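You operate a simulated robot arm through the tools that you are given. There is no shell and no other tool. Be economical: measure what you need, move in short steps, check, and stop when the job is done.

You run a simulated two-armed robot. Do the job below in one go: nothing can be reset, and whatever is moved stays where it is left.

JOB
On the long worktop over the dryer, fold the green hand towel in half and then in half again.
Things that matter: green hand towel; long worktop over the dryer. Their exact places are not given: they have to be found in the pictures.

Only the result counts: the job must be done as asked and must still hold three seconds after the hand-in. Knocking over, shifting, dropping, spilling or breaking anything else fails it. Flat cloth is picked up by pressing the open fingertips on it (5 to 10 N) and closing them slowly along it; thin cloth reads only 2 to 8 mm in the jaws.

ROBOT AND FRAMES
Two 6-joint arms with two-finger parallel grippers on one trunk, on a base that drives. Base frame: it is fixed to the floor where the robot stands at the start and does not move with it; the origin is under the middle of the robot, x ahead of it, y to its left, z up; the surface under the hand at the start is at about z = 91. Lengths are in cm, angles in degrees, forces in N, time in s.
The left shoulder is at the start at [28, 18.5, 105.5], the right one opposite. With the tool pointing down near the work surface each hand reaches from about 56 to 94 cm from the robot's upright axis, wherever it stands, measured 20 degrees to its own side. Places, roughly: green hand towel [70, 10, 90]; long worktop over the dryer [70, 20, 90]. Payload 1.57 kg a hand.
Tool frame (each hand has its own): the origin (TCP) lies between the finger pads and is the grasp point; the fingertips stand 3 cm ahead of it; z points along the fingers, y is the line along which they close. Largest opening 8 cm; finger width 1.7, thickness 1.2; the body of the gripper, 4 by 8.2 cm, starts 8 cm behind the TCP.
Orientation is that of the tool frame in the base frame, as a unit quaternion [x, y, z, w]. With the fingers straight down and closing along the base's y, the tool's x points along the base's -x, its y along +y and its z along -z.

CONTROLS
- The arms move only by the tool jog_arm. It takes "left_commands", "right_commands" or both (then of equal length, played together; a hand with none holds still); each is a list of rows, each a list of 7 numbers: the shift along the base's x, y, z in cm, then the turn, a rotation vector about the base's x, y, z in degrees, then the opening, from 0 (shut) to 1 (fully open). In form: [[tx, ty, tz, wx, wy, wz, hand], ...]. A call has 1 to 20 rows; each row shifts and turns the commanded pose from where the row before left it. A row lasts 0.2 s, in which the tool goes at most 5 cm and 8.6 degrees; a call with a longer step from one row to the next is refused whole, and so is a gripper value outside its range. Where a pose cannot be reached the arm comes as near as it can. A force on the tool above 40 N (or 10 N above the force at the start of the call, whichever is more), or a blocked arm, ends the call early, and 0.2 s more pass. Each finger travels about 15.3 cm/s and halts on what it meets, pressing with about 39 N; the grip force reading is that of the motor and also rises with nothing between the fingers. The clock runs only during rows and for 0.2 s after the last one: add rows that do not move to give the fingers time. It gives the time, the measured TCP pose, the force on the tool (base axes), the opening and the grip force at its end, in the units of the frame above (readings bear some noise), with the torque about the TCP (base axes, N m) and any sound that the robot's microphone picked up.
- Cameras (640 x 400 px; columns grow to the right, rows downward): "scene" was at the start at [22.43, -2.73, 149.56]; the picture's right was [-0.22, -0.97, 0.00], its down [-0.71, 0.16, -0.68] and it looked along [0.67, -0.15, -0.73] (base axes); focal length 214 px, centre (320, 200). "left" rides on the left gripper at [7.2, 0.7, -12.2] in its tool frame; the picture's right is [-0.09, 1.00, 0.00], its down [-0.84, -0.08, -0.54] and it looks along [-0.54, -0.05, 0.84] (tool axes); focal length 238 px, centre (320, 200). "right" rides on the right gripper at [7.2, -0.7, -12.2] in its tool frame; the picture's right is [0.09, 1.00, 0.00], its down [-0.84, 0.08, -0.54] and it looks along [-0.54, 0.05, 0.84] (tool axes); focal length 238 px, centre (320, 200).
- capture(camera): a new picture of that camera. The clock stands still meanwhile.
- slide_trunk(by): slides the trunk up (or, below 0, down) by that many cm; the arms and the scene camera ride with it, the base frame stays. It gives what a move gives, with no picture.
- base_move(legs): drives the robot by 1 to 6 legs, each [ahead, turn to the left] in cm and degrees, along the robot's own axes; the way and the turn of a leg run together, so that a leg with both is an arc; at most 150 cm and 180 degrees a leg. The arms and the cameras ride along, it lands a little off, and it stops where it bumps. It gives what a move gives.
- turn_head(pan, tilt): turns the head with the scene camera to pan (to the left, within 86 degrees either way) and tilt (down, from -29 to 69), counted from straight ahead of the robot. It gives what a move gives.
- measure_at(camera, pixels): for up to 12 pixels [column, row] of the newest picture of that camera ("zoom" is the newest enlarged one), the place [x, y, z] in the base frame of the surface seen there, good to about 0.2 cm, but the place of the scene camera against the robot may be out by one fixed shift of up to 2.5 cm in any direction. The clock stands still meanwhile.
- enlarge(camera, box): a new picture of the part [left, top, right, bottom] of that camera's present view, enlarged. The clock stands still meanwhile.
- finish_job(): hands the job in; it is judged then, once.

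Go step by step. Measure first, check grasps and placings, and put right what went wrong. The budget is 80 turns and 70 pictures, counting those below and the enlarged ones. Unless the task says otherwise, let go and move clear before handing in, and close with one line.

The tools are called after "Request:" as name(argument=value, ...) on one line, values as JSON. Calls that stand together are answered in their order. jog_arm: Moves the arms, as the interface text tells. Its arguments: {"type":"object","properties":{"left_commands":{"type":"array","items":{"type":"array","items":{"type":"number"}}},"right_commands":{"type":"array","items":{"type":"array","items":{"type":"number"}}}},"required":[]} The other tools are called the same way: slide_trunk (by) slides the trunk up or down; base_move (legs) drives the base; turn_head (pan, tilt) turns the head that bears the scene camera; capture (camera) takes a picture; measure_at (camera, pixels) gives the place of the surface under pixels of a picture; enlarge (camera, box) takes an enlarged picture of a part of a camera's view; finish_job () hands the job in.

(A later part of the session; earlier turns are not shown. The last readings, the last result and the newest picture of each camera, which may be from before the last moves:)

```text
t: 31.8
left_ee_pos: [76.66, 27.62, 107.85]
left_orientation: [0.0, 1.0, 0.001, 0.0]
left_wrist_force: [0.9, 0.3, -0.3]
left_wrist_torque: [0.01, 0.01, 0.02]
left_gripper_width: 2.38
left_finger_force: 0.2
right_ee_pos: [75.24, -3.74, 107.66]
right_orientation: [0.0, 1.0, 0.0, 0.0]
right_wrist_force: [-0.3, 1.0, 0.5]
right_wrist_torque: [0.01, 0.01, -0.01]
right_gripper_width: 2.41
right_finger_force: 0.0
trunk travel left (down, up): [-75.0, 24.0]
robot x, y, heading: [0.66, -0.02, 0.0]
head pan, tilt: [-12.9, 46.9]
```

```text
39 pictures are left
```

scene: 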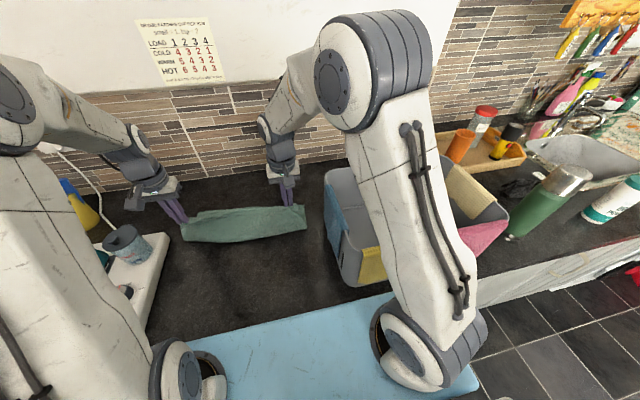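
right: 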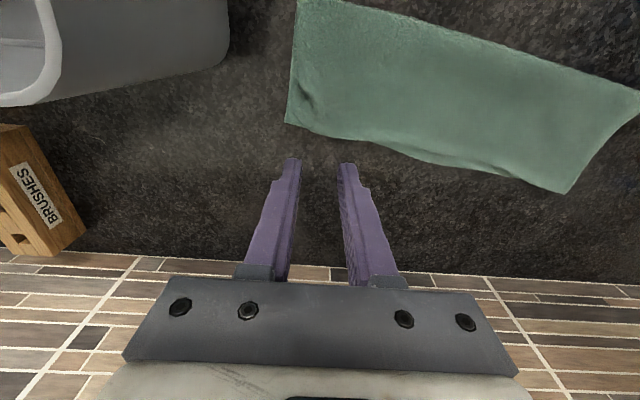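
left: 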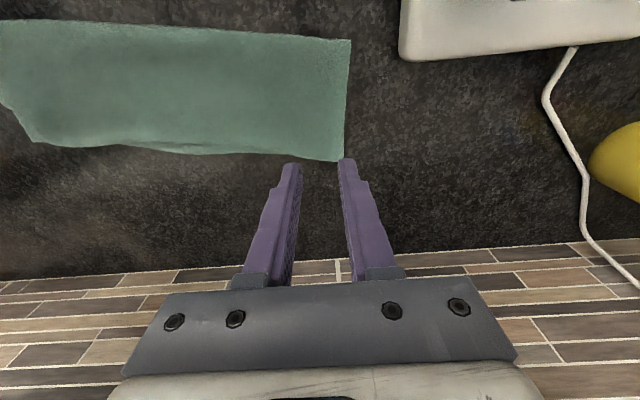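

The strip now lies as a neat half-folded rectangle. I'll measure its corners.

Request:
measure_at(camera="left", pixels=[[348, 42], [340, 158], [30, 140], [5, 30], [200, 148], [180, 90], [345, 90]])

Request:
measure_at(camera="right", pixels=[[300, 4], [288, 120], [566, 190], [634, 96], [450, 165], [400, 80], [240, 60], [300, 60]])

Request:
enlarge(camera="right", box=[260, 0, 480, 190])

```text
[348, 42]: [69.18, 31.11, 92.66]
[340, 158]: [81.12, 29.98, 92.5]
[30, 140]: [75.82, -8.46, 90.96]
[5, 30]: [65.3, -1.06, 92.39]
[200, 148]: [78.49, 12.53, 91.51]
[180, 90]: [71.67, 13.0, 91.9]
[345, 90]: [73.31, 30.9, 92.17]
```

```text
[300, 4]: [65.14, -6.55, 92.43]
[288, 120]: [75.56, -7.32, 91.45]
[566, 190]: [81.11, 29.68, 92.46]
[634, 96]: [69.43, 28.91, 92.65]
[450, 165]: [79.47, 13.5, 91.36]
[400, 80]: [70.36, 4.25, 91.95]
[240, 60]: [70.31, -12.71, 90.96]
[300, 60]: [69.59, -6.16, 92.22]
```

```text
2.11 times, centred on (370, 95) of right
```

zoom: 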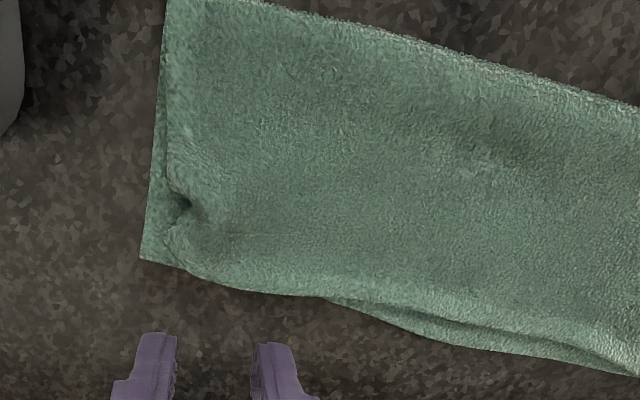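

The strip corners are near-left (69.2,31), far-left (81,30), far-right (75.6,-7.3) and near-right (65.1,-6.5). It is a good half fold, rotated about 7°. For the second fold I'll move the right arm clear and line the left hand up on the middle of the left end.

Request:
jog_arm(left_commands=[[-0.9, 0.4, 0, 0, 0, -3.6, 0.28], [-0.9, 0.4, 0, 0, 0, -3.6, 0.28], [0, 0, -3, 0, 0, 0, 0.28], [0, 0, -3, 0, 0, 0, 0.28], [0, 0, -3, 0, 0, 0, 0.28], [0, 0, -1.3, 0, 0, 0, 0.28], [0, 0, 0, 0, 0, 0, 0.28], [0, 0, 0, 0, 0, 0, 0.28]], right_commands=[[0, 0, 4, 0, 0, 0, 0.3], [0, 0, 4, 0, 0, 0, 0.3], [0, 0, 4, 0, 0, 0, 0.3], [-3, -3.7, 0, 0, 0, 0, 0.3], [-3, -3.7, 0, 0, 0, 0, 0.3], [-3, -3.7, 0, 0, 0, 0, 0.3], [-3, -3.7, 0, 0, 0, 0, 0.3], [-3, -3.7, 0, 0, 0, 0, 0.3]])

Request:
capture(camera="left")

Request:
capture(camera="scene")

```text
t: 33.6
left_ee_pos: [74.71, 28.44, 97.44]
left_orientation: [0.062, 0.998, 0.0, 0.0]
left_wrist_force: [0.2, 1.0, -0.9]
left_wrist_torque: [0.0, -0.02, -0.01]
left_gripper_width: 2.24
left_finger_force: 0.2
right_ee_pos: [60.43, -22.17, 119.61]
right_orientation: [0.0, 1.0, 0.001, 0.0]
right_wrist_force: [-0.5, 0.5, -0.4]
right_wrist_torque: [-0.02, 0.03, 0.02]
right_gripper_width: 2.38
right_finger_force: 0.2
trunk travel left (down, up): [-75.0, 24.0]
robot x, y, heading: [0.12, 0.05, 0.0]
head pan, tilt: [-12.9, 46.9]
```

```text
37 pictures are left
```

left: 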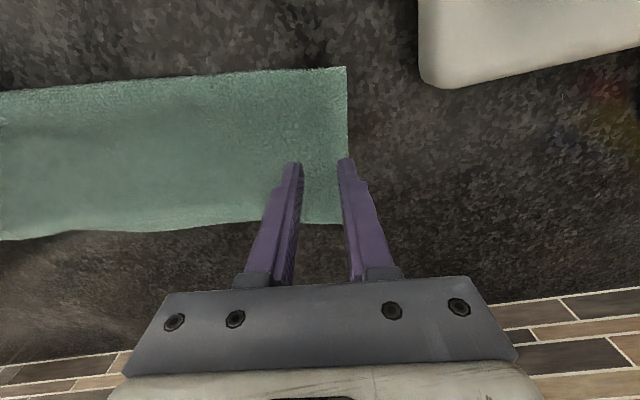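

```text
36 pictures are left
```

scene: 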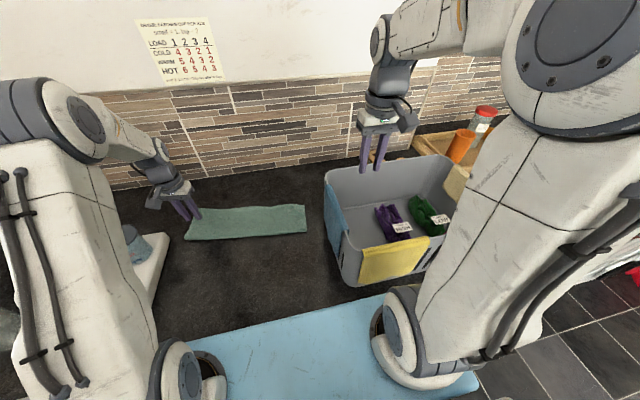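

The fingers are centred on the strip end (rows 68–222), with the outer finger right at the edge, col 347. I'll shift in 0.6 cm and lower.

Request:
jog_arm(left_commands=[[-0.1, -0.6, -0.8, 0, 0, 0, 0.28], [0, 0, -0.6, 0, 0, 0, 0.28], [0, 0, -0.4, 0, 0, 0, 0.28], [0, 0, -0.3, 0, 0, 0, 0.28], [0, 0, 0, 0, 0, 0, 0.28]])

```text
t: 34.8
left_ee_pos: [74.69, 27.9, 95.33]
left_orientation: [0.062, 0.998, 0.0, 0.0]
left_wrist_force: [-0.6, -0.5, 0.3]
left_wrist_torque: [0.0, 0.02, 0.04]
left_gripper_width: 2.24
left_finger_force: 0.0
right_ee_pos: [60.53, -22.06, 119.63]
right_orientation: [0.0, 1.0, 0.0, 0.0]
right_wrist_force: [0.0, 0.3, -0.4]
right_wrist_torque: [-0.02, 0.01, 0.02]
right_gripper_width: 2.38
right_finger_force: 0.1
trunk travel left (down, up): [-75.0, 24.0]
robot x, y, heading: [0.22, -0.1, -0.1]
head pan, tilt: [-12.9, 46.9]
```

Request:
jog_arm(left_commands=[[0, 0, -0.25, 0, 0, 0, 0.28], [0, 0, -0.25, 0, 0, 0, 0.28], [0, 0, 0, 0, 0, 0, 0.28]])

```text
t: 35.6
left_ee_pos: [74.73, 27.78, 94.87]
left_orientation: [0.063, 0.998, 0.001, 0.0]
left_wrist_force: [-0.3, -0.1, 0.6]
left_wrist_torque: [0.01, -0.03, 0.01]
left_gripper_width: 2.24
left_finger_force: 0.1
right_ee_pos: [60.48, -22.14, 119.75]
right_orientation: [-0.001, 1.0, 0.0, 0.0]
right_wrist_force: [0.7, 0.2, 0.2]
right_wrist_torque: [0.01, 0.01, -0.01]
right_gripper_width: 2.41
right_finger_force: 0.1
trunk travel left (down, up): [-75.0, 24.0]
robot x, y, heading: [-0.52, 0.02, 0.1]
head pan, tilt: [-12.9, 46.9]
```

Request:
jog_arm(left_commands=[[0, 0, -0.2, 0, 0, 0, 0.28], [0, 0, -0.15, 0, 0, 0, 0.28], [0, 0, 0, 0, 0, 0, 0.28]])

```text
t: 36.4
left_ee_pos: [74.65, 27.76, 94.59]
left_orientation: [0.063, 0.998, 0.0, 0.0]
left_wrist_force: [-0.6, 0.3, 7.9]
left_wrist_torque: [0.0, 0.01, -0.04]
left_gripper_width: 2.22
left_finger_force: 0.1
right_ee_pos: [60.26, -22.18, 119.7]
right_orientation: [0.0, 1.0, 0.0, 0.001]
right_wrist_force: [-0.2, -0.1, 0.0]
right_wrist_torque: [0.0, 0.01, -0.01]
right_gripper_width: 2.4
right_finger_force: 0.1
trunk travel left (down, up): [-75.0, 24.0]
robot x, y, heading: [0.23, 0.11, 0.1]
head pan, tilt: [-12.9, 46.9]
```

The press is 7.9 N. I'll close slowly, then lift a little to see whether both layers come.

Request:
jog_arm(left_commands=[[0, 0, -0.05, 0, 0, 0, 0.26], [0, 0, 0, 0, 0, 0, 0.23], [0, 0, 0, 0, 0, 0, 0.2], [0, 0, 0, 0, 0, 0, 0.17], [0, 0, 0, 0, 0, 0, 0.14], [0, 0, 0, 0, 0, 0, 0.11], [0, 0, 0, 0, 0, 0, 0.08], [0, 0, 0, 0, 0, 0, 0.05], [0, 0, 0, 0, 0, 0, 0.02], [0, 0, 0, 0, 0, 0, 0], [0, 0, 0, 0, 0, 0, 0], [0, -0.2, 1, 0, 0, 0, 0], [0, -0.3, 1.5, 0, 0, 0, 0], [0, -0.4, 1.5, 0, 0, 0, 0], [0, 0, 0, 0, 0, 0, 0]])

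Request:
capture(camera="left")

Request:
enlarge(camera="scene", box=[140, 160, 340, 285])

```text
t: 39.6
left_ee_pos: [74.68, 26.91, 98.45]
left_orientation: [0.062, 0.998, 0.0, 0.0]
left_wrist_force: [-0.2, -0.7, -0.2]
left_wrist_torque: [0.0, 0.03, -0.02]
left_gripper_width: 0.38
left_finger_force: 24.1
right_ee_pos: [60.51, -21.99, 119.63]
right_orientation: [0.0, 1.0, 0.001, 0.0]
right_wrist_force: [-0.3, 0.8, -0.1]
right_wrist_torque: [-0.02, -0.02, 0.0]
right_gripper_width: 2.38
right_finger_force: 0.2
trunk travel left (down, up): [-75.0, 24.0]
robot x, y, heading: [0.16, -0.0, -0.1]
head pan, tilt: [-12.9, 46.9]
```

```text
35 pictures are left
```

left: 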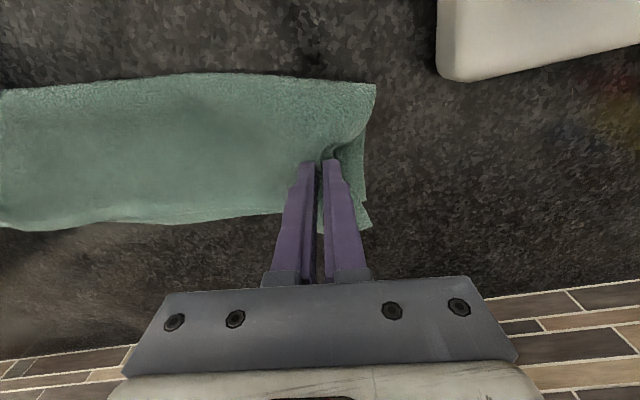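

```text
3.20 times, centred on (240, 222) of scene
```

zoom: 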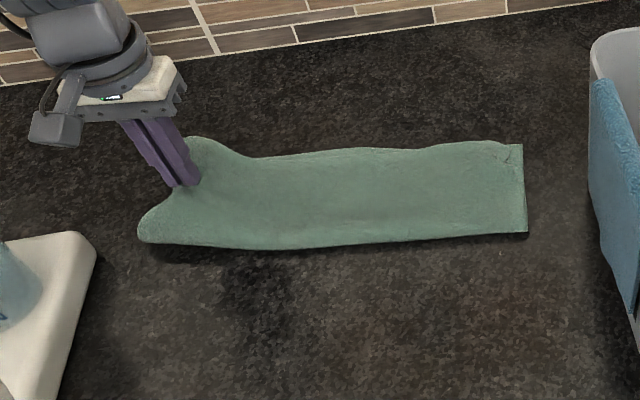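

Jaw width is 3.8 mm, and a lower piece shows near (355,190), so it may be only the top layer. I'll lift a little more and look again.

Request:
jog_arm(left_commands=[[0, -0.7, 1.5, 0, 0, 0, 0], [0, -0.8, 1.5, 0, 0, 0, 0], [0, -0.8, 1.5, 0, 0, 0, 0], [0, 0, 0, 0, 0, 0, 0]])

Request:
enlarge(camera="left", box=[180, 40, 420, 240])

Request:
enlarge(camera="scene", box=[160, 180, 320, 280])

```text
t: 40.6
left_ee_pos: [74.77, 24.59, 102.94]
left_orientation: [0.063, 0.998, -0.001, 0.0]
left_wrist_force: [-0.4, 0.4, 0.2]
left_wrist_torque: [0.01, -0.01, 0.02]
left_gripper_width: 0.38
left_finger_force: 24.6
right_ee_pos: [60.41, -21.94, 119.68]
right_orientation: [0.0, 1.0, 0.0, 0.0]
right_wrist_force: [0.3, -0.4, 0.0]
right_wrist_torque: [0.03, 0.02, 0.0]
right_gripper_width: 2.38
right_finger_force: 0.0
trunk travel left (down, up): [-75.0, 24.0]
robot x, y, heading: [-0.24, -0.17, -0.0]
head pan, tilt: [-12.9, 46.9]
```

```text
2.00 times, centred on (300, 140) of left
```

zoom: 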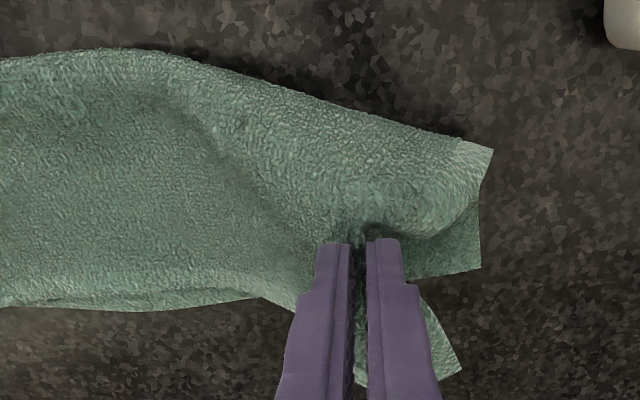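

```text
4.00 times, centred on (240, 230) of scene
```

zoom: 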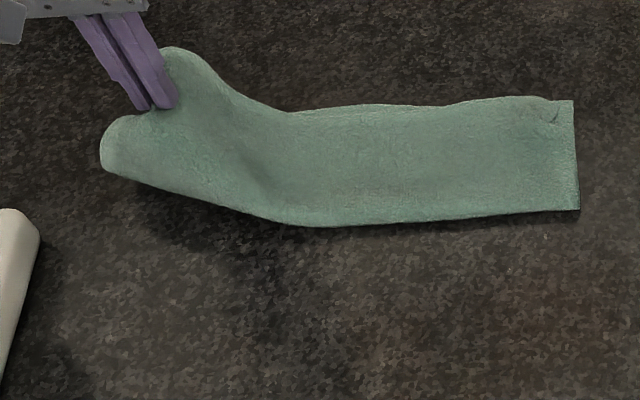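

I'll measure the hanging pieces at zoom (470,262) and (455,368) to see whether the lower layer is lifted or lies on the table. The left camera gives the full view of the same spots.

Request:
capture(camera="left")

Request:
measure_at(camera="left", pixels=[[416, 168], [408, 172], [404, 222], [370, 228], [422, 116], [400, 150], [300, 180], [250, 190], [395, 205]])

```text
31 pictures are left
```

left: 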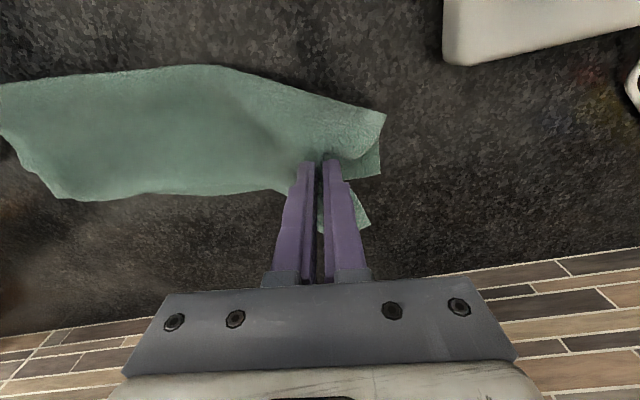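

```text
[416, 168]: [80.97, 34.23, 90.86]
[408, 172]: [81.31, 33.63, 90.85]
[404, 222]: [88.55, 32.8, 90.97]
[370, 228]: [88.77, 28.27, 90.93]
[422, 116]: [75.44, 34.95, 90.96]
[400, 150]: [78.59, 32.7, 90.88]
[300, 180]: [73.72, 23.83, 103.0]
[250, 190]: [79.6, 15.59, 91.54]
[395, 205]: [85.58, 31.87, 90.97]
```

Request:
measure_at(camera="left", pixels=[[377, 170], [370, 160], [365, 223], [358, 212], [323, 226], [383, 116], [366, 135], [350, 170], [270, 185]])

```text
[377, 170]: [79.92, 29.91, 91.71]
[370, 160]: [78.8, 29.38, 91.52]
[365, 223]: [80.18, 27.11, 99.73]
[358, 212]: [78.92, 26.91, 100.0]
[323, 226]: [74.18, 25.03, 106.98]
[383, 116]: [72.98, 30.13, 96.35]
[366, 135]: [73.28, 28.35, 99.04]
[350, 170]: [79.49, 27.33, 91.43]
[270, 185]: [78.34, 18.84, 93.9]
```

The bottom layer's far-left corner stays on the table at (79.9,29.9,91.6), so only the top layer was lifted. I'll lay it back and then try a straddling grip, with the outer finger down at table level beyond the end so it pushes both layers in.

Request:
jog_arm(left_commands=[[0, 1, -1.5, 0, 0, 0, 0], [0, 1, -1.8, 0, 0, 0, 0], [0, 1, -2, 0, 0, 0, 0], [0, 0.6, -2, 0, 0, 0, 0], [0, 0, -0.7, 0, 0, 0, 0], [0, 0, 0, 0, 0, 0, 0.1], [0, 0, 0, 0, 0, 0, 0.2], [0, 0, 0, 0, 0, 0, 0.28], [0, 0, 1, 0, 0, 0, 0.28], [0, 0, 3, 0, 0, 0, 0.3], [0, 0, 3, 0, 0, 0, 0.5], [0, 0, 0, 0, 0, 0, 0.56]])

Request:
capture(camera="left")

```text
t: 43.2
left_ee_pos: [74.69, 28.35, 101.94]
left_orientation: [0.063, 0.998, 0.0, 0.0]
left_wrist_force: [-0.1, 0.7, 0.0]
left_wrist_torque: [0.0, 0.0, 0.04]
left_gripper_width: 4.47
left_finger_force: 0.0
right_ee_pos: [60.47, -22.07, 119.62]
right_orientation: [0.0, 1.0, 0.0, 0.0]
right_wrist_force: [-0.5, -0.5, -0.6]
right_wrist_torque: [0.02, -0.02, -0.01]
right_gripper_width: 2.38
right_finger_force: 0.0
trunk travel left (down, up): [-75.0, 24.0]
robot x, y, heading: [-0.35, -0.07, 0.1]
head pan, tilt: [-12.9, 46.9]
```

```text
30 pictures are left
```

left: 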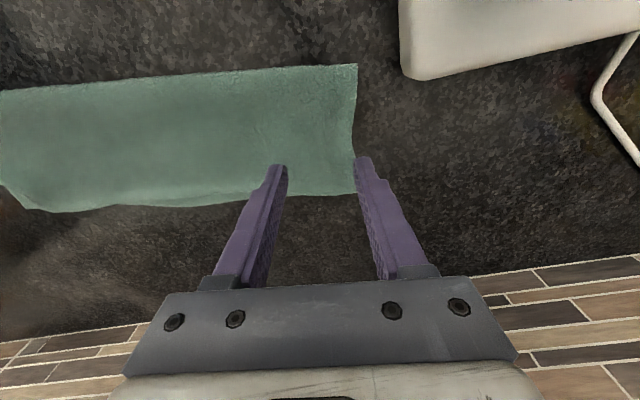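

Request:
measure_at(camera="left", pixels=[[355, 67], [353, 100], [351, 130], [352, 150], [356, 190], [25, 205], [200, 200], [2, 95]])

Request:
enlarge(camera="left", box=[220, 40, 420, 220])

```text
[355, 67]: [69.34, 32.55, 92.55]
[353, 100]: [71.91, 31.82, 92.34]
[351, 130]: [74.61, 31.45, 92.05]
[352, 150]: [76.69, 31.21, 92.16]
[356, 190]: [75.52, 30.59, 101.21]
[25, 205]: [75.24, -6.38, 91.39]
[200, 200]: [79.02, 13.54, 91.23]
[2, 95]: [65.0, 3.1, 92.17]
```

```text
2.22 times, centred on (320, 130) of left
```

zoom: 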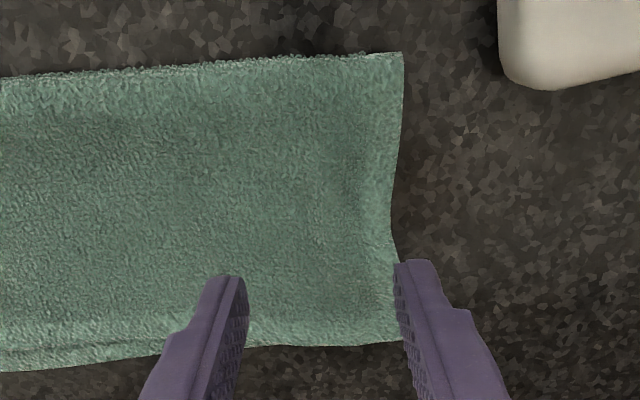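

The end edge is at y≈31.4. I'll tilt 5° so the outer finger is lower, centre at y≈29.9 and descend with the outer finger just beyond the edge.

Request:
jog_arm(left_commands=[[0, 1.5, 0, -5, 0, 0, 0.56], [0, 0, -3, 0, 0, 0, 0.56], [0, 0, -3, 0, 0, 0, 0.56], [0, 0, -0.7, 0, 0, 0, 0.56], [0, 0, 0, 0, 0, 0, 0.56]])

Request:
capture(camera="left")

```text
t: 44.4
left_ee_pos: [74.75, 29.67, 95.21]
left_orientation: [0.063, 0.997, -0.044, 0.003]
left_wrist_force: [-0.3, -0.5, -0.7]
left_wrist_torque: [0.01, -0.03, -0.01]
left_gripper_width: 4.5
left_finger_force: 0.1
right_ee_pos: [60.4, -21.97, 119.59]
right_orientation: [0.0, 1.0, 0.0, -0.001]
right_wrist_force: [-0.4, -1.2, 0.8]
right_wrist_torque: [0.02, -0.01, 0.03]
right_gripper_width: 2.41
right_finger_force: 0.0
trunk travel left (down, up): [-75.0, 24.0]
robot x, y, heading: [-0.13, 0.13, 0.1]
head pan, tilt: [-12.9, 46.9]
```

```text
28 pictures are left
```

left: 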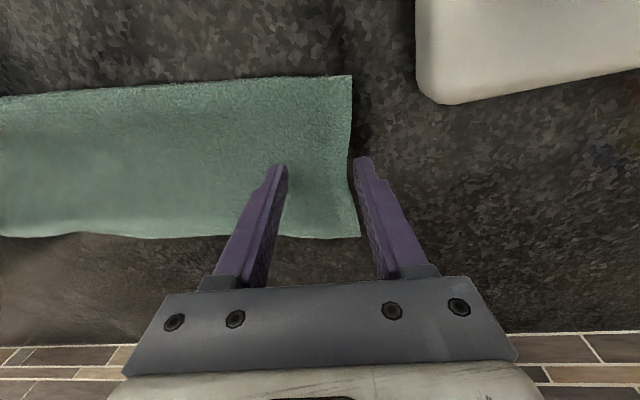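

The outer fingertip (355,160) is just outside the edge. I'll nudge outward 0.3 cm and lower until it touches.

Request:
jog_arm(left_commands=[[0, 0.3, -0.4, 0, 0, 0, 0.56], [0, 0, -0.4, 0, 0, 0, 0.56], [0, 0, -0.2, 0, 0, 0, 0.56], [0, 0, 0, 0, 0, 0, 0.56]])

```text
t: 45.4
left_ee_pos: [74.88, 30.03, 94.35]
left_orientation: [0.062, 0.997, -0.042, 0.004]
left_wrist_force: [1.0, 0.3, 3.8]
left_wrist_torque: [-0.12, 0.0, 0.04]
left_gripper_width: 4.47
left_finger_force: 0.3
right_ee_pos: [60.46, -22.11, 119.76]
right_orientation: [0.0, 1.0, 0.0, 0.0]
right_wrist_force: [0.0, 0.2, -0.7]
right_wrist_torque: [-0.01, 0.03, -0.01]
right_gripper_width: 2.42
right_finger_force: 0.1
trunk travel left (down, up): [-75.0, 24.0]
robot x, y, heading: [-0.37, -0.24, -0.2]
head pan, tilt: [-12.9, 46.9]
```

The inner finger presses the cloth with 3.8 N. I'll go 0.15 lower and close slowly.

Request:
jog_arm(left_commands=[[0, 0, -0.15, 0, 0, 0, 0.56], [0, 0, 0, 0, 0, 0, 0.52], [0, 0, 0, 0, 0, 0, 0.48], [0, 0, 0, 0, 0, 0, 0.44], [0, 0, 0, 0, 0, 0, 0.4], [0, 0, 0, 0, 0, 0, 0.36], [0, 0, 0, 0, 0, 0, 0.32], [0, 0, 0, 0, 0, 0, 0.28], [0, 0, 0, 0, 0, 0, 0.24], [0, 0, 0, 0, 0, 0, 0.2]])

Request:
capture(camera="left")

```text
t: 47.6
left_ee_pos: [74.67, 30.0, 94.23]
left_orientation: [0.064, 0.997, -0.042, 0.004]
left_wrist_force: [-0.6, 1.6, 27.3]
left_wrist_torque: [-0.33, 0.04, -0.01]
left_gripper_width: 1.77
left_finger_force: 1.6
right_ee_pos: [60.33, -22.17, 119.69]
right_orientation: [0.0, 1.0, 0.0, 0.0]
right_wrist_force: [-0.4, -1.0, 0.4]
right_wrist_torque: [0.02, 0.01, 0.01]
right_gripper_width: 2.39
right_finger_force: 0.1
trunk travel left (down, up): [-75.0, 24.0]
robot x, y, heading: [-0.19, 0.35, -0.2]
head pan, tilt: [-12.9, 46.9]
```

```text
27 pictures are left
```

left: 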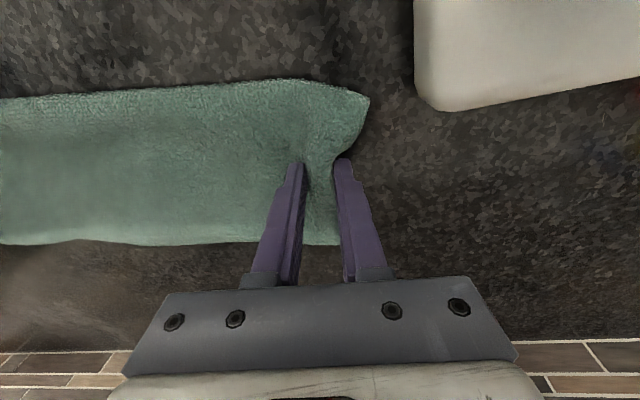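

The outer finger is pushing the end inward and cloth is rising between the jaws. I'll ease up 0.15, finish closing and lift slightly.

Request:
jog_arm(left_commands=[[0, 0, 0.15, 0, 0, 0, 0.2], [0, 0, 0, 0, 0, 0, 0.16], [0, 0, 0, 0, 0, 0, 0.12], [0, 0, 0, 0, 0, 0, 0.08], [0, 0, 0, 0, 0, 0, 0.04], [0, 0, 0, 0, 0, 0, 0], [0, 0, 0, 0, 0, 0, 0], [0, -0.2, 1, 0, 0, 0, 0], [0, -0.3, 1.5, 0, 0, 0, 0], [0, -0.5, 1.5, 0, 0, 0, 0], [0, -0.7, 1.5, 0, 0, 0, 0], [0, -0.8, 1.5, 0, 0, 0, 0], [0, 0, 0, 0, 0, 0, 0]])

Request:
capture(camera="left")

```text
t: 50.4
left_ee_pos: [74.74, 27.41, 101.16]
left_orientation: [0.063, 0.997, -0.044, 0.002]
left_wrist_force: [-0.4, -0.1, 0.5]
left_wrist_torque: [-0.02, -0.01, -0.02]
left_gripper_width: 0.76
left_finger_force: 27.0
right_ee_pos: [60.31, -22.16, 119.66]
right_orientation: [0.0, 1.0, 0.001, 0.0]
right_wrist_force: [0.7, 0.3, -0.1]
right_wrist_torque: [0.0, 0.01, -0.01]
right_gripper_width: 2.37
right_finger_force: 0.1
trunk travel left (down, up): [-75.0, 24.0]
robot x, y, heading: [0.3, -0.16, -0.1]
head pan, tilt: [-12.9, 46.9]
```

```text
26 pictures are left
```

left: 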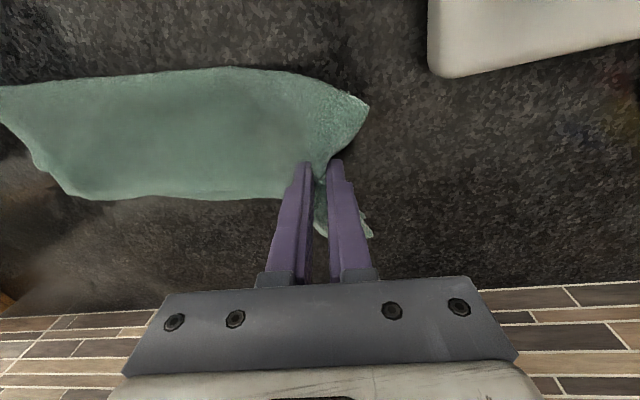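

Jaw width is 7.6 mm and nothing is left on the table, so both layers are held. I'll carry the end over along the strip axis toward the right end, with the right arm moving a bit further aside.

Request:
jog_arm(left_commands=[[-0.26, -2.07, 1.6, 2.5, 0, 0, 0], [-0.26, -2.07, 1.4, 2.5, 0, 0, 0], [-0.26, -2.07, 1.2, 0, 0, 0, 0], [-0.26, -2.07, 1.1, 0, 0, 0, 0], [-0.26, -2.07, 0.9, 0, 0, 0, 0], [-0.26, -2.07, 0.7, 0, 0, 0, 0], [-0.26, -2.07, 0.5, 0, 0, 0, 0], [-0.26, -2.07, 0.3, 0, 0, 0, 0], [-0.26, -2.07, -0.2, 0, 0, 0, 0], [-0.26, -2.07, -0.5, 0, 0, 0, 0], [-0.26, -2.07, -0.8, 0, 0, 0, 0], [-0.26, -2.07, -1.1, 0, 0, 0, 0], [-0.26, -2.07, -1.5, 0, 0, 0, 0], [0, 0, 0, 0, 0, 0, 0]], right_commands=[[0, -2, 0.5, 0, 0, 0, 0.3], [0, -2, 0.5, 0, 0, 0, 0.3], [0, -2, 0.5, 0, 0, 0, 0.3], [0, -2, 0.5, 0, 0, 0, 0.3], [0, 0, 0, 0, 0, 0, 0.3], [0, 0, 0, 0, 0, 0, 0.3], [0, 0, 0, 0, 0, 0, 0.3], [0, 0, 0, 0, 0, 0, 0.3], [0, 0, 0, 0, 0, 0, 0.3], [0, 0, 0, 0, 0, 0, 0.3], [0, 0, 0, 0, 0, 0, 0.3], [0, 0, 0, 0, 0, 0, 0.3], [0, 0, 0, 0, 0, 0, 0.3], [0, 0, 0, 0, 0, 0, 0.3]])

Request:
capture(camera="left")

Request:
capture(camera="scene")

```text
t: 53.4
left_ee_pos: [71.34, 0.52, 104.85]
left_orientation: [0.063, 0.998, 0.0, 0.0]
left_wrist_force: [-0.6, -0.3, -0.4]
left_wrist_torque: [-0.01, -0.01, -0.02]
left_gripper_width: 0.7
left_finger_force: 26.5
right_ee_pos: [60.41, -30.18, 121.59]
right_orientation: [0.0, 1.0, 0.0, 0.001]
right_wrist_force: [1.4, 0.5, 0.5]
right_wrist_torque: [0.01, 0.02, 0.01]
right_gripper_width: 2.39
right_finger_force: 0.0
trunk travel left (down, up): [-75.0, 24.0]
robot x, y, heading: [0.1, 0.03, 0.2]
head pan, tilt: [-12.9, 46.9]
```

```text
25 pictures are left
```

left: 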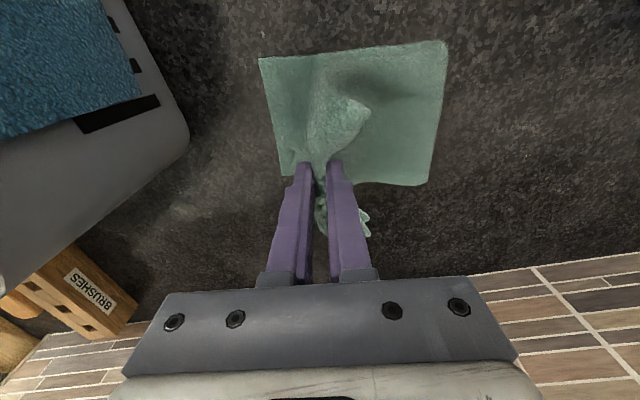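

```text
24 pictures are left
```

scene: 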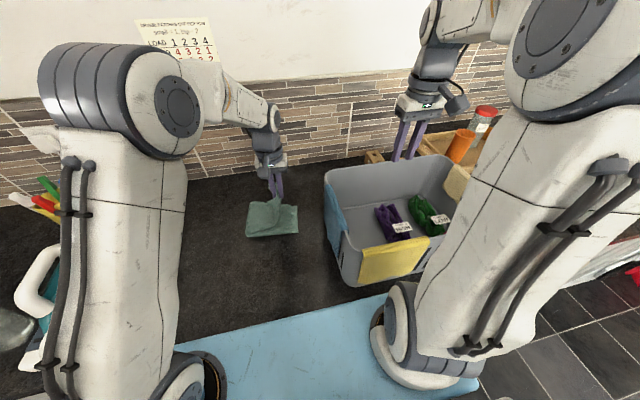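

The fold line is forming at mid strip. I'll measure the outline before laying down.

Request:
measure_at(camera="left", pixels=[[262, 60], [283, 173], [425, 182], [440, 45], [360, 108], [325, 70], [432, 120], [280, 155]])

```text
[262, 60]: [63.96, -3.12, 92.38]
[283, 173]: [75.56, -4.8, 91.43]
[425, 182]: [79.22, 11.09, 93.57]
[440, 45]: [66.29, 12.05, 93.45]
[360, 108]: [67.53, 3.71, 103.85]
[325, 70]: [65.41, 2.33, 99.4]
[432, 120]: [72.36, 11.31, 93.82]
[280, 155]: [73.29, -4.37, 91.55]
```

The lower right end now spans (64,-3.1)–(75.6,-4.8). I'll lay the held end to about y=-3.7 and lower.

Request:
jog_arm(left_commands=[[-0.3, -1.1, -1.6, 0, 0, 0, 0], [-0.3, -1.1, -1.8, 0, 0, 0, 0], [-0.3, -1.1, -2, 0, 0, 0, 0], [-0.2, -0.8, -2, 0, 0, 0, 0], [0, 0, -1, 0, 0, 0, 0], [0, 0, 0, 0, 0, 0, 0]])

Request:
capture(camera="left")

```text
t: 54.8
left_ee_pos: [70.19, -3.59, 96.45]
left_orientation: [0.063, 0.998, 0.001, 0.001]
left_wrist_force: [-0.1, -0.6, 0.3]
left_wrist_torque: [-0.04, 0.01, -0.02]
left_gripper_width: 0.68
left_finger_force: 26.9
right_ee_pos: [60.36, -30.02, 121.65]
right_orientation: [0.0, 1.0, 0.0, 0.0]
right_wrist_force: [-0.1, -0.5, -1.3]
right_wrist_torque: [-0.02, 0.0, 0.0]
right_gripper_width: 2.38
right_finger_force: 0.0
trunk travel left (down, up): [-75.0, 24.0]
robot x, y, heading: [-0.11, -0.14, 0.0]
head pan, tilt: [-12.9, 46.9]
```

```text
23 pictures are left
```

left: 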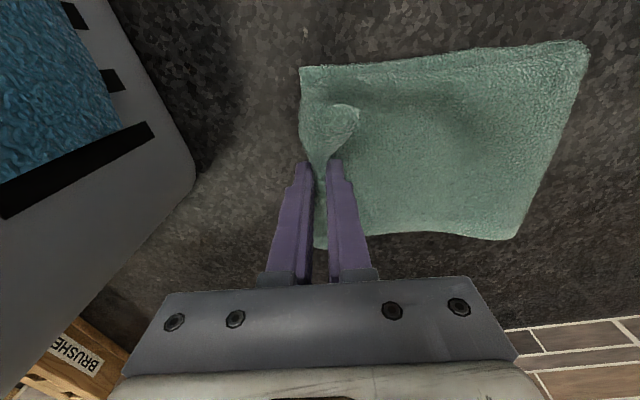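

The fold is nearly laid, though the near corner at (345,115) is curled in. I'll lower, release and look.

Request:
jog_arm(left_commands=[[0, -0.3, -0.4, 0, 0, 0, 0], [0, 0, 0, 0, 0, 0, 0.1], [0, 0, 0, 0, 0, 0, 0.2], [0, 0, 0, 0, 0, 0, 0.3], [0, 0, 0.5, 0, 0, 0, 0.3], [0, 0, 1, 0, 0, 0, 0.3], [0, 0, 3, 0, 0, 0, 0.3], [0, 0, 4, 0, 0, 0, 0.3], [-2, 0, 2, 0, 0, 0, 0.3], [0, 0, 0, 0, 0, 0, 0.3]])

Request:
capture(camera="left")

Request:
enlarge(camera="scene", box=[210, 170, 350, 258])

```text
t: 57.0
left_ee_pos: [68.17, -3.79, 106.66]
left_orientation: [0.063, 0.998, 0.0, 0.0]
left_wrist_force: [-0.5, 0.2, 0.4]
left_wrist_torque: [0.05, 0.02, 0.0]
left_gripper_width: 2.43
left_finger_force: 0.0
right_ee_pos: [60.43, -30.15, 121.6]
right_orientation: [0.0, 1.0, 0.0, 0.0]
right_wrist_force: [0.3, 0.4, -0.2]
right_wrist_torque: [0.02, -0.03, 0.02]
right_gripper_width: 2.4
right_finger_force: 0.0
trunk travel left (down, up): [-75.0, 24.0]
robot x, y, heading: [-0.15, 0.02, -0.3]
head pan, tilt: [-12.9, 46.9]
```

```text
22 pictures are left
```

left: 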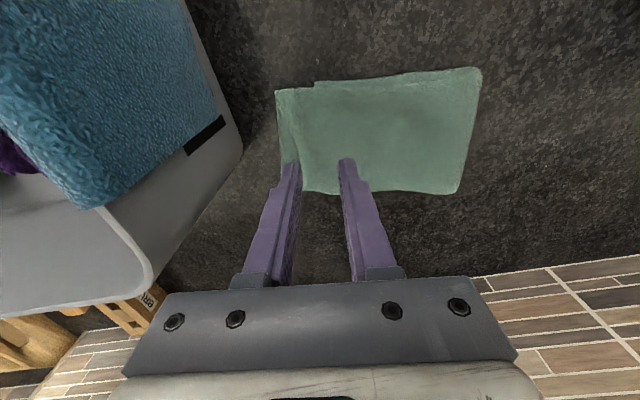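

```text
4.55 times, centred on (280, 214) of scene
```

zoom: 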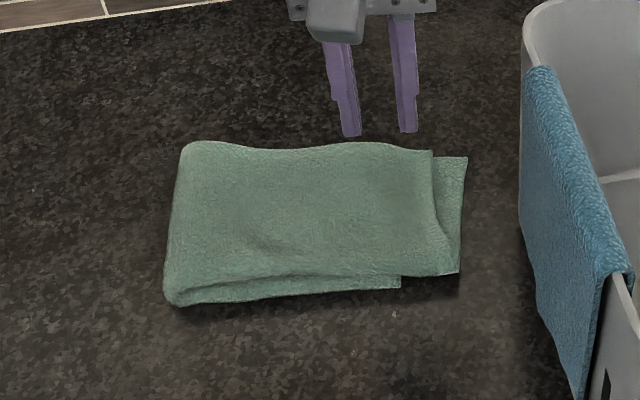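

The towel is now a quarter-size packet with ends nearly aligned. I'll lift the hand clear for an overhead look and measure.

Request:
jog_arm(left_commands=[[-2, 3, 3, 0, 0, 0, 0.3], [-2, 3, 3, 0, 0, 0, 0.3], [-1, 2, 1, 0, 0, 3.5, 0.3], [0, 0, 0, 0, 0, 3.6, 0.3]])

Request:
capture(camera="left")

Request:
enlarge(camera="left", box=[180, 60, 460, 260])

```text
t: 58.0
left_ee_pos: [63.2, 4.17, 113.47]
left_orientation: [0.0, 1.0, 0.0, 0.002]
left_wrist_force: [0.5, -0.6, 0.5]
left_wrist_torque: [0.01, -0.02, -0.01]
left_gripper_width: 2.4
left_finger_force: 0.0
right_ee_pos: [60.42, -29.97, 121.54]
right_orientation: [-0.001, 1.0, 0.0, 0.001]
right_wrist_force: [0.2, 0.0, 0.0]
right_wrist_torque: [-0.02, 0.03, -0.01]
right_gripper_width: 2.4
right_finger_force: 0.1
trunk travel left (down, up): [-75.0, 24.0]
robot x, y, heading: [-0.0, 0.08, -0.1]
head pan, tilt: [-12.9, 46.9]
```

```text
20 pictures are left
```

left: 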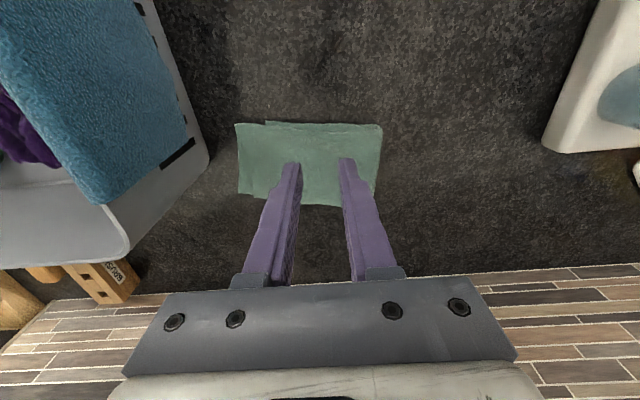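

```text
2.00 times, centred on (320, 160) of left
```

zoom: 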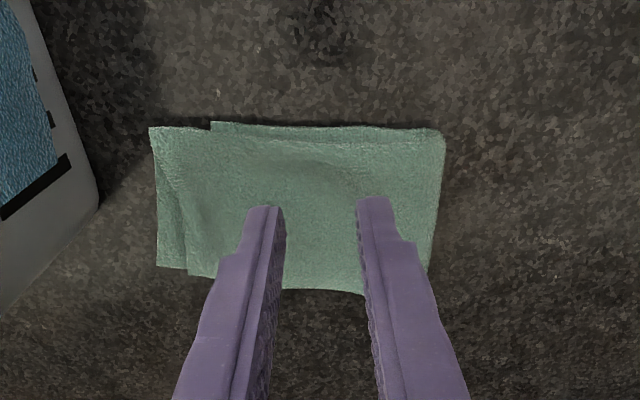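

Request:
measure_at(camera="zoom", pixels=[[153, 131], [214, 125], [205, 145], [160, 263], [190, 272], [170, 200], [440, 132], [428, 265], [360, 290], [310, 126], [310, 200], [195, 180]])

Request:
enlarge(camera="left", box=[225, 110, 315, 210])

```text
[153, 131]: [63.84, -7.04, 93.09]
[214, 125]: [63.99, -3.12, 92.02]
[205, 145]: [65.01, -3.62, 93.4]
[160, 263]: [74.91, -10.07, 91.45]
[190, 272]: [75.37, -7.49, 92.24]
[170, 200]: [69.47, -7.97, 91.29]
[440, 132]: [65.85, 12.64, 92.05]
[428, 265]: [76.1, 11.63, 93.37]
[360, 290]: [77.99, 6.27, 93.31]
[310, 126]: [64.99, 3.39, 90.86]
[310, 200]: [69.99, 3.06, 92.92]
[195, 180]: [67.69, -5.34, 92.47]
```

```text
4.00 times, centred on (270, 160) of left
```

zoom: 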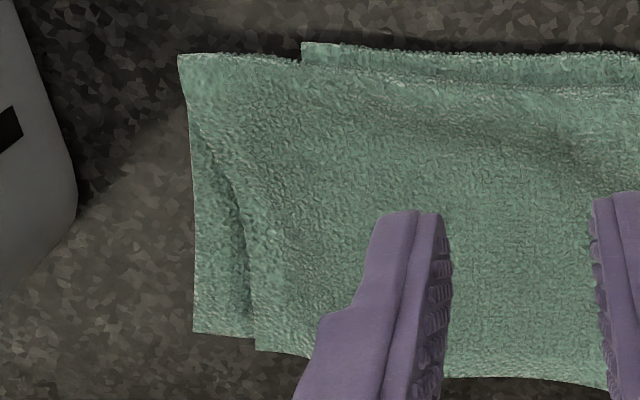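

The top half overshoots the lower half: top end at y≈-7 to -10, lower end at y≈-3 to -5. That overhang lies directly on the table, so I can re-grip it. I'll turn the left hand 88° so it clears the basket and bring it over the far end corner (75,-6.4).

Request:
jog_arm(left_commands=[[1.03, -0.96, 0, 0, 0, -8, 0.38], [1.03, -0.96, 0, 0, 0, -8, 0.38], [1.03, -0.96, 0, 0, 0, -8, 0.38], [1.03, -0.96, 0, 0, 0, -8, 0.38], [1.03, -0.96, 0, 0, 0, -8, 0.38], [1.03, -0.96, 0, 0, 0, -8, 0.38], [1.03, -0.96, 0, 0, 0, -8, 0.38], [1.03, -0.96, 0, 0, 0, -8, 0.38], [1.03, -0.96, 0, 0, 0, -8, 0.38], [1.03, -0.96, 0, 0, 0, -8, 0.38], [1.03, -0.96, 0, 0, 0, -8, 0.38], [0, 0, -4, 0, 0, 0, 0.38], [0, 0, -4, 0, 0, 0, 0.38], [0, 0, -4, 0, 0, 0, 0.38], [0, 0, -3, 0, 0, 0, 0.38], [0, 0, 0, 0, 0, 0, 0.38]])

Request:
capture(camera="left")

```text
t: 61.4
left_ee_pos: [74.63, -6.35, 98.58]
left_orientation: [0.695, 0.719, 0.001, 0.0]
left_wrist_force: [0.0, -0.7, -0.2]
left_wrist_torque: [0.01, 0.04, 0.02]
left_gripper_width: 3.03
left_finger_force: 0.1
right_ee_pos: [60.36, -30.06, 121.63]
right_orientation: [0.0, 1.0, 0.0, 0.0]
right_wrist_force: [0.6, 0.3, -0.4]
right_wrist_torque: [-0.03, 0.01, 0.03]
right_gripper_width: 2.41
right_finger_force: 0.0
trunk travel left (down, up): [-75.0, 24.0]
robot x, y, heading: [-0.35, -0.13, -0.4]
head pan, tilt: [-12.9, 46.9]
```

```text
17 pictures are left
```

left: 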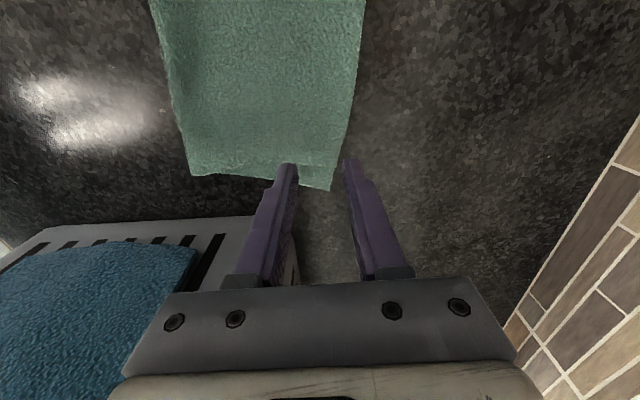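

Request:
measure_at(camera="left", pixels=[[328, 187], [340, 150], [345, 120], [360, 20], [195, 172], [180, 110], [260, 150], [300, 155], [230, 178], [200, 235], [270, 215]])

Request:
enlarge(camera="left", box=[150, 60, 400, 216])

```text
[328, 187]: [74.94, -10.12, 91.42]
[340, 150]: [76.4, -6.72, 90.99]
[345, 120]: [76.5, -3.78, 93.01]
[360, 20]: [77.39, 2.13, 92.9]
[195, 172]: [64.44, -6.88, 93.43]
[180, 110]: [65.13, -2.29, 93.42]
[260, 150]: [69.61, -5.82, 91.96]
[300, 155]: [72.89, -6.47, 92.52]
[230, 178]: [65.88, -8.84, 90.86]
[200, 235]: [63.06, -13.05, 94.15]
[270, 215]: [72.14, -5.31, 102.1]
```

```text
2.56 times, centred on (275, 138) of left
```

zoom: 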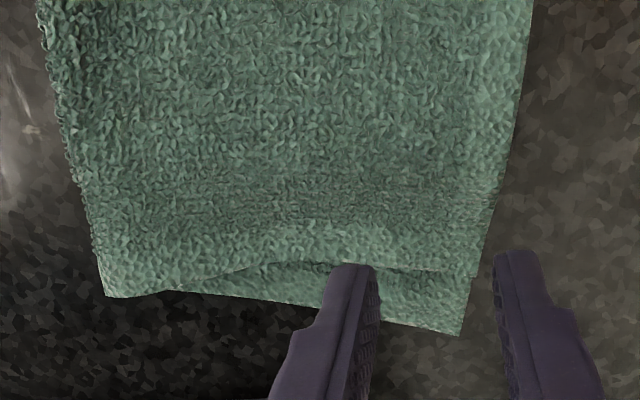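

The protruding strip at (75,-10) is the inner top layer, and the lower end lies further in at y≈-4. I'll tilt 5°, put the outer finger just beyond the far edge (x≈76.4) and lower.

Request:
jog_arm(left_commands=[[0.7, -0.2, 0, 0, 5, 0, 0.38], [0, 0, -2, 0, 0, 0, 0.38], [0, 0, -1.4, 0, 0, 0, 0.38], [0, 0, -0.5, 0, 0, 0, 0.38], [0, 0, -0.2, 0, 0, 0, 0.38], [0, 0, 0, 0, 0, 0, 0.38]])

Request:
capture(camera="left")

```text
t: 62.8
left_ee_pos: [75.39, -6.62, 94.61]
left_orientation: [0.694, 0.718, -0.03, -0.032]
left_wrist_force: [-0.9, 0.4, 2.5]
left_wrist_torque: [0.0, 0.06, 0.02]
left_gripper_width: 3.08
left_finger_force: 0.5
right_ee_pos: [60.36, -30.01, 121.56]
right_orientation: [0.0, 1.0, 0.001, 0.0]
right_wrist_force: [0.2, 0.3, -0.4]
right_wrist_torque: [0.02, -0.01, -0.03]
right_gripper_width: 2.4
right_finger_force: 0.1
trunk travel left (down, up): [-75.0, 24.0]
robot x, y, heading: [0.06, -0.13, -0.1]
head pan, tilt: [-12.9, 46.9]
```

```text
15 pictures are left
```

left: 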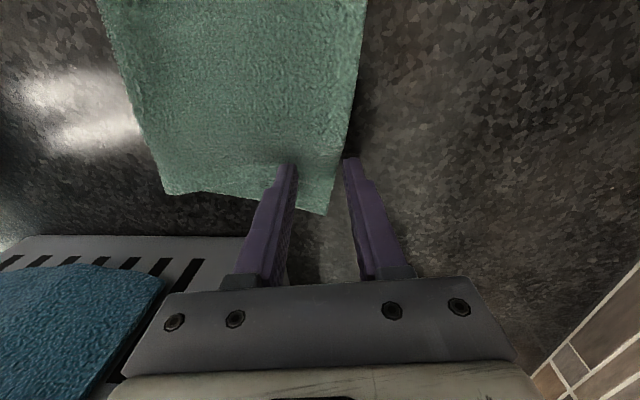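

The inner finger touches (2.5 N) and the outer tip is just beyond the edge. I'll press slightly, close slowly, then lift a little.

Request:
jog_arm(left_commands=[[0, 0, -0.25, 0, 0, 0, 0.38], [0, 0, 0, 0, 0, 0, 0.34], [0, 0, 0, 0, 0, 0, 0.3], [0, 0, 0, 0, 0, 0, 0.26], [0, 0, 0, 0, 0, 0, 0.22], [0, 0, 0.05, 0, 0, 0, 0.18], [0, 0, 0.05, 0, 0, 0, 0.14], [0, 0, 0.05, 0, 0, 0, 0.1], [0, 0, 0, 0, 0, 0, 0.06], [0, 0, 0, 0, 0, 0, 0.02], [0, 0, 0, 0, 0, 0, 0], [0, 0, 0, 0, 0, 0, 0], [0, 0.3, 1.3, 0, 0, 0, 0], [0, 0.6, 1.5, 0, 0, 0, 0], [0, 0.8, 1.5, 0, 0, 0, 0], [0, 0, 0, 0, 0, 0, 0]])

Request:
capture(camera="left")

```text
t: 66.2
left_ee_pos: [75.21, -4.96, 98.59]
left_orientation: [0.694, 0.718, -0.03, -0.032]
left_wrist_force: [-0.3, 0.9, -0.3]
left_wrist_torque: [0.0, -0.03, -0.03]
left_gripper_width: 0.61
left_finger_force: 26.6
right_ee_pos: [60.47, -30.12, 121.73]
right_orientation: [0.0, 1.0, 0.0, 0.0]
right_wrist_force: [0.2, 0.0, -0.2]
right_wrist_torque: [0.02, 0.01, -0.02]
right_gripper_width: 2.41
right_finger_force: 0.1
trunk travel left (down, up): [-75.0, 24.0]
robot x, y, heading: [0.22, -0.12, 0.0]
head pan, tilt: [-12.9, 46.9]
```

```text
14 pictures are left
```

left: 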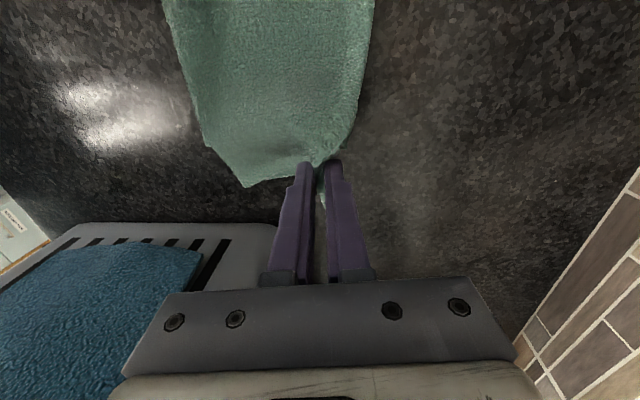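

6.1 mm of cloth is held. I'll lift it further back toward the fold and see what stays on the table.

Request:
jog_arm(left_commands=[[0, 1.5, 1.5, 0, 0, 0, 0], [0, 2, 1.5, 0, 0, 0, 0], [0, 2, 1, 0, 0, 0, 0], [0, 2, 0.5, 0, 0, 0, 0], [0, 0, 0, 0, 0, 0, 0]])

Request:
capture(camera="left")

Request:
enlarge(camera="scene", box=[210, 170, 350, 258])

Request:
measure_at(camera="left", pixels=[[260, 180], [240, 170], [300, 190]])

```text
t: 67.4
left_ee_pos: [75.36, 2.59, 103.17]
left_orientation: [0.694, 0.718, -0.03, -0.032]
left_wrist_force: [0.8, -0.1, 0.2]
left_wrist_torque: [-0.04, 0.02, 0.0]
left_gripper_width: 0.63
left_finger_force: 25.6
right_ee_pos: [60.47, -30.13, 121.58]
right_orientation: [0.0, 1.0, 0.0, 0.001]
right_wrist_force: [-0.6, -0.8, -0.6]
right_wrist_torque: [0.0, -0.04, 0.0]
right_gripper_width: 2.4
right_finger_force: 0.0
trunk travel left (down, up): [-75.0, 24.0]
robot x, y, heading: [0.42, -0.19, 0.0]
head pan, tilt: [-12.9, 46.9]
```

```text
13 pictures are left
```

left: 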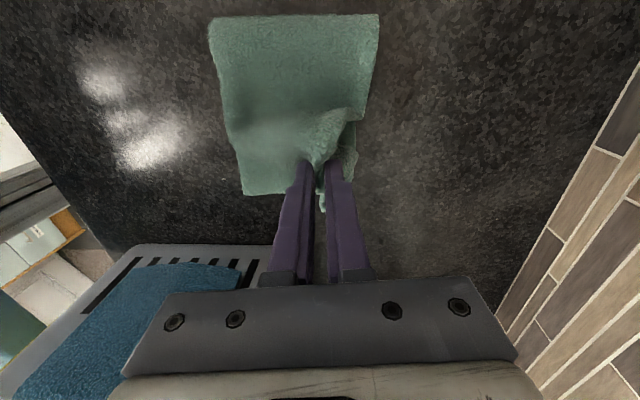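

```text
4.55 times, centred on (280, 214) of scene
```

zoom: 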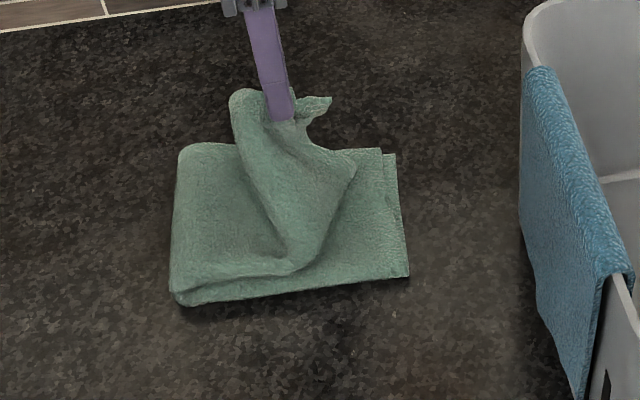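

```text
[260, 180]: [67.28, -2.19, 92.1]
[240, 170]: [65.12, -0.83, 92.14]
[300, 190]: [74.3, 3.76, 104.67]
```

The lower half lies flat and only the top half came up. I'll measure the base end and fold edge.

Request:
measure_at(camera="left", pixels=[[246, 191], [280, 191], [215, 24], [374, 18], [300, 18], [228, 110], [330, 130]])

Request:
measure_at(camera="zoom", pixels=[[392, 158], [404, 272], [379, 152], [180, 150], [174, 300], [350, 175], [325, 100]])

```text
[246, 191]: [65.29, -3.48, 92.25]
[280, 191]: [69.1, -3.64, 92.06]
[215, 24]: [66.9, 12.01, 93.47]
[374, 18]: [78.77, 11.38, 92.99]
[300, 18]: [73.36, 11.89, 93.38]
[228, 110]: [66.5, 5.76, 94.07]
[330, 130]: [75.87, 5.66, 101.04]
```

```text
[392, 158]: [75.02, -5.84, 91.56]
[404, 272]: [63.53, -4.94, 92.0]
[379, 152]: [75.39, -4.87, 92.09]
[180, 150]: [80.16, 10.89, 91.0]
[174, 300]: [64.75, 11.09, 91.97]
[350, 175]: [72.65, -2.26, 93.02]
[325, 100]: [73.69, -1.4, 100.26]
```

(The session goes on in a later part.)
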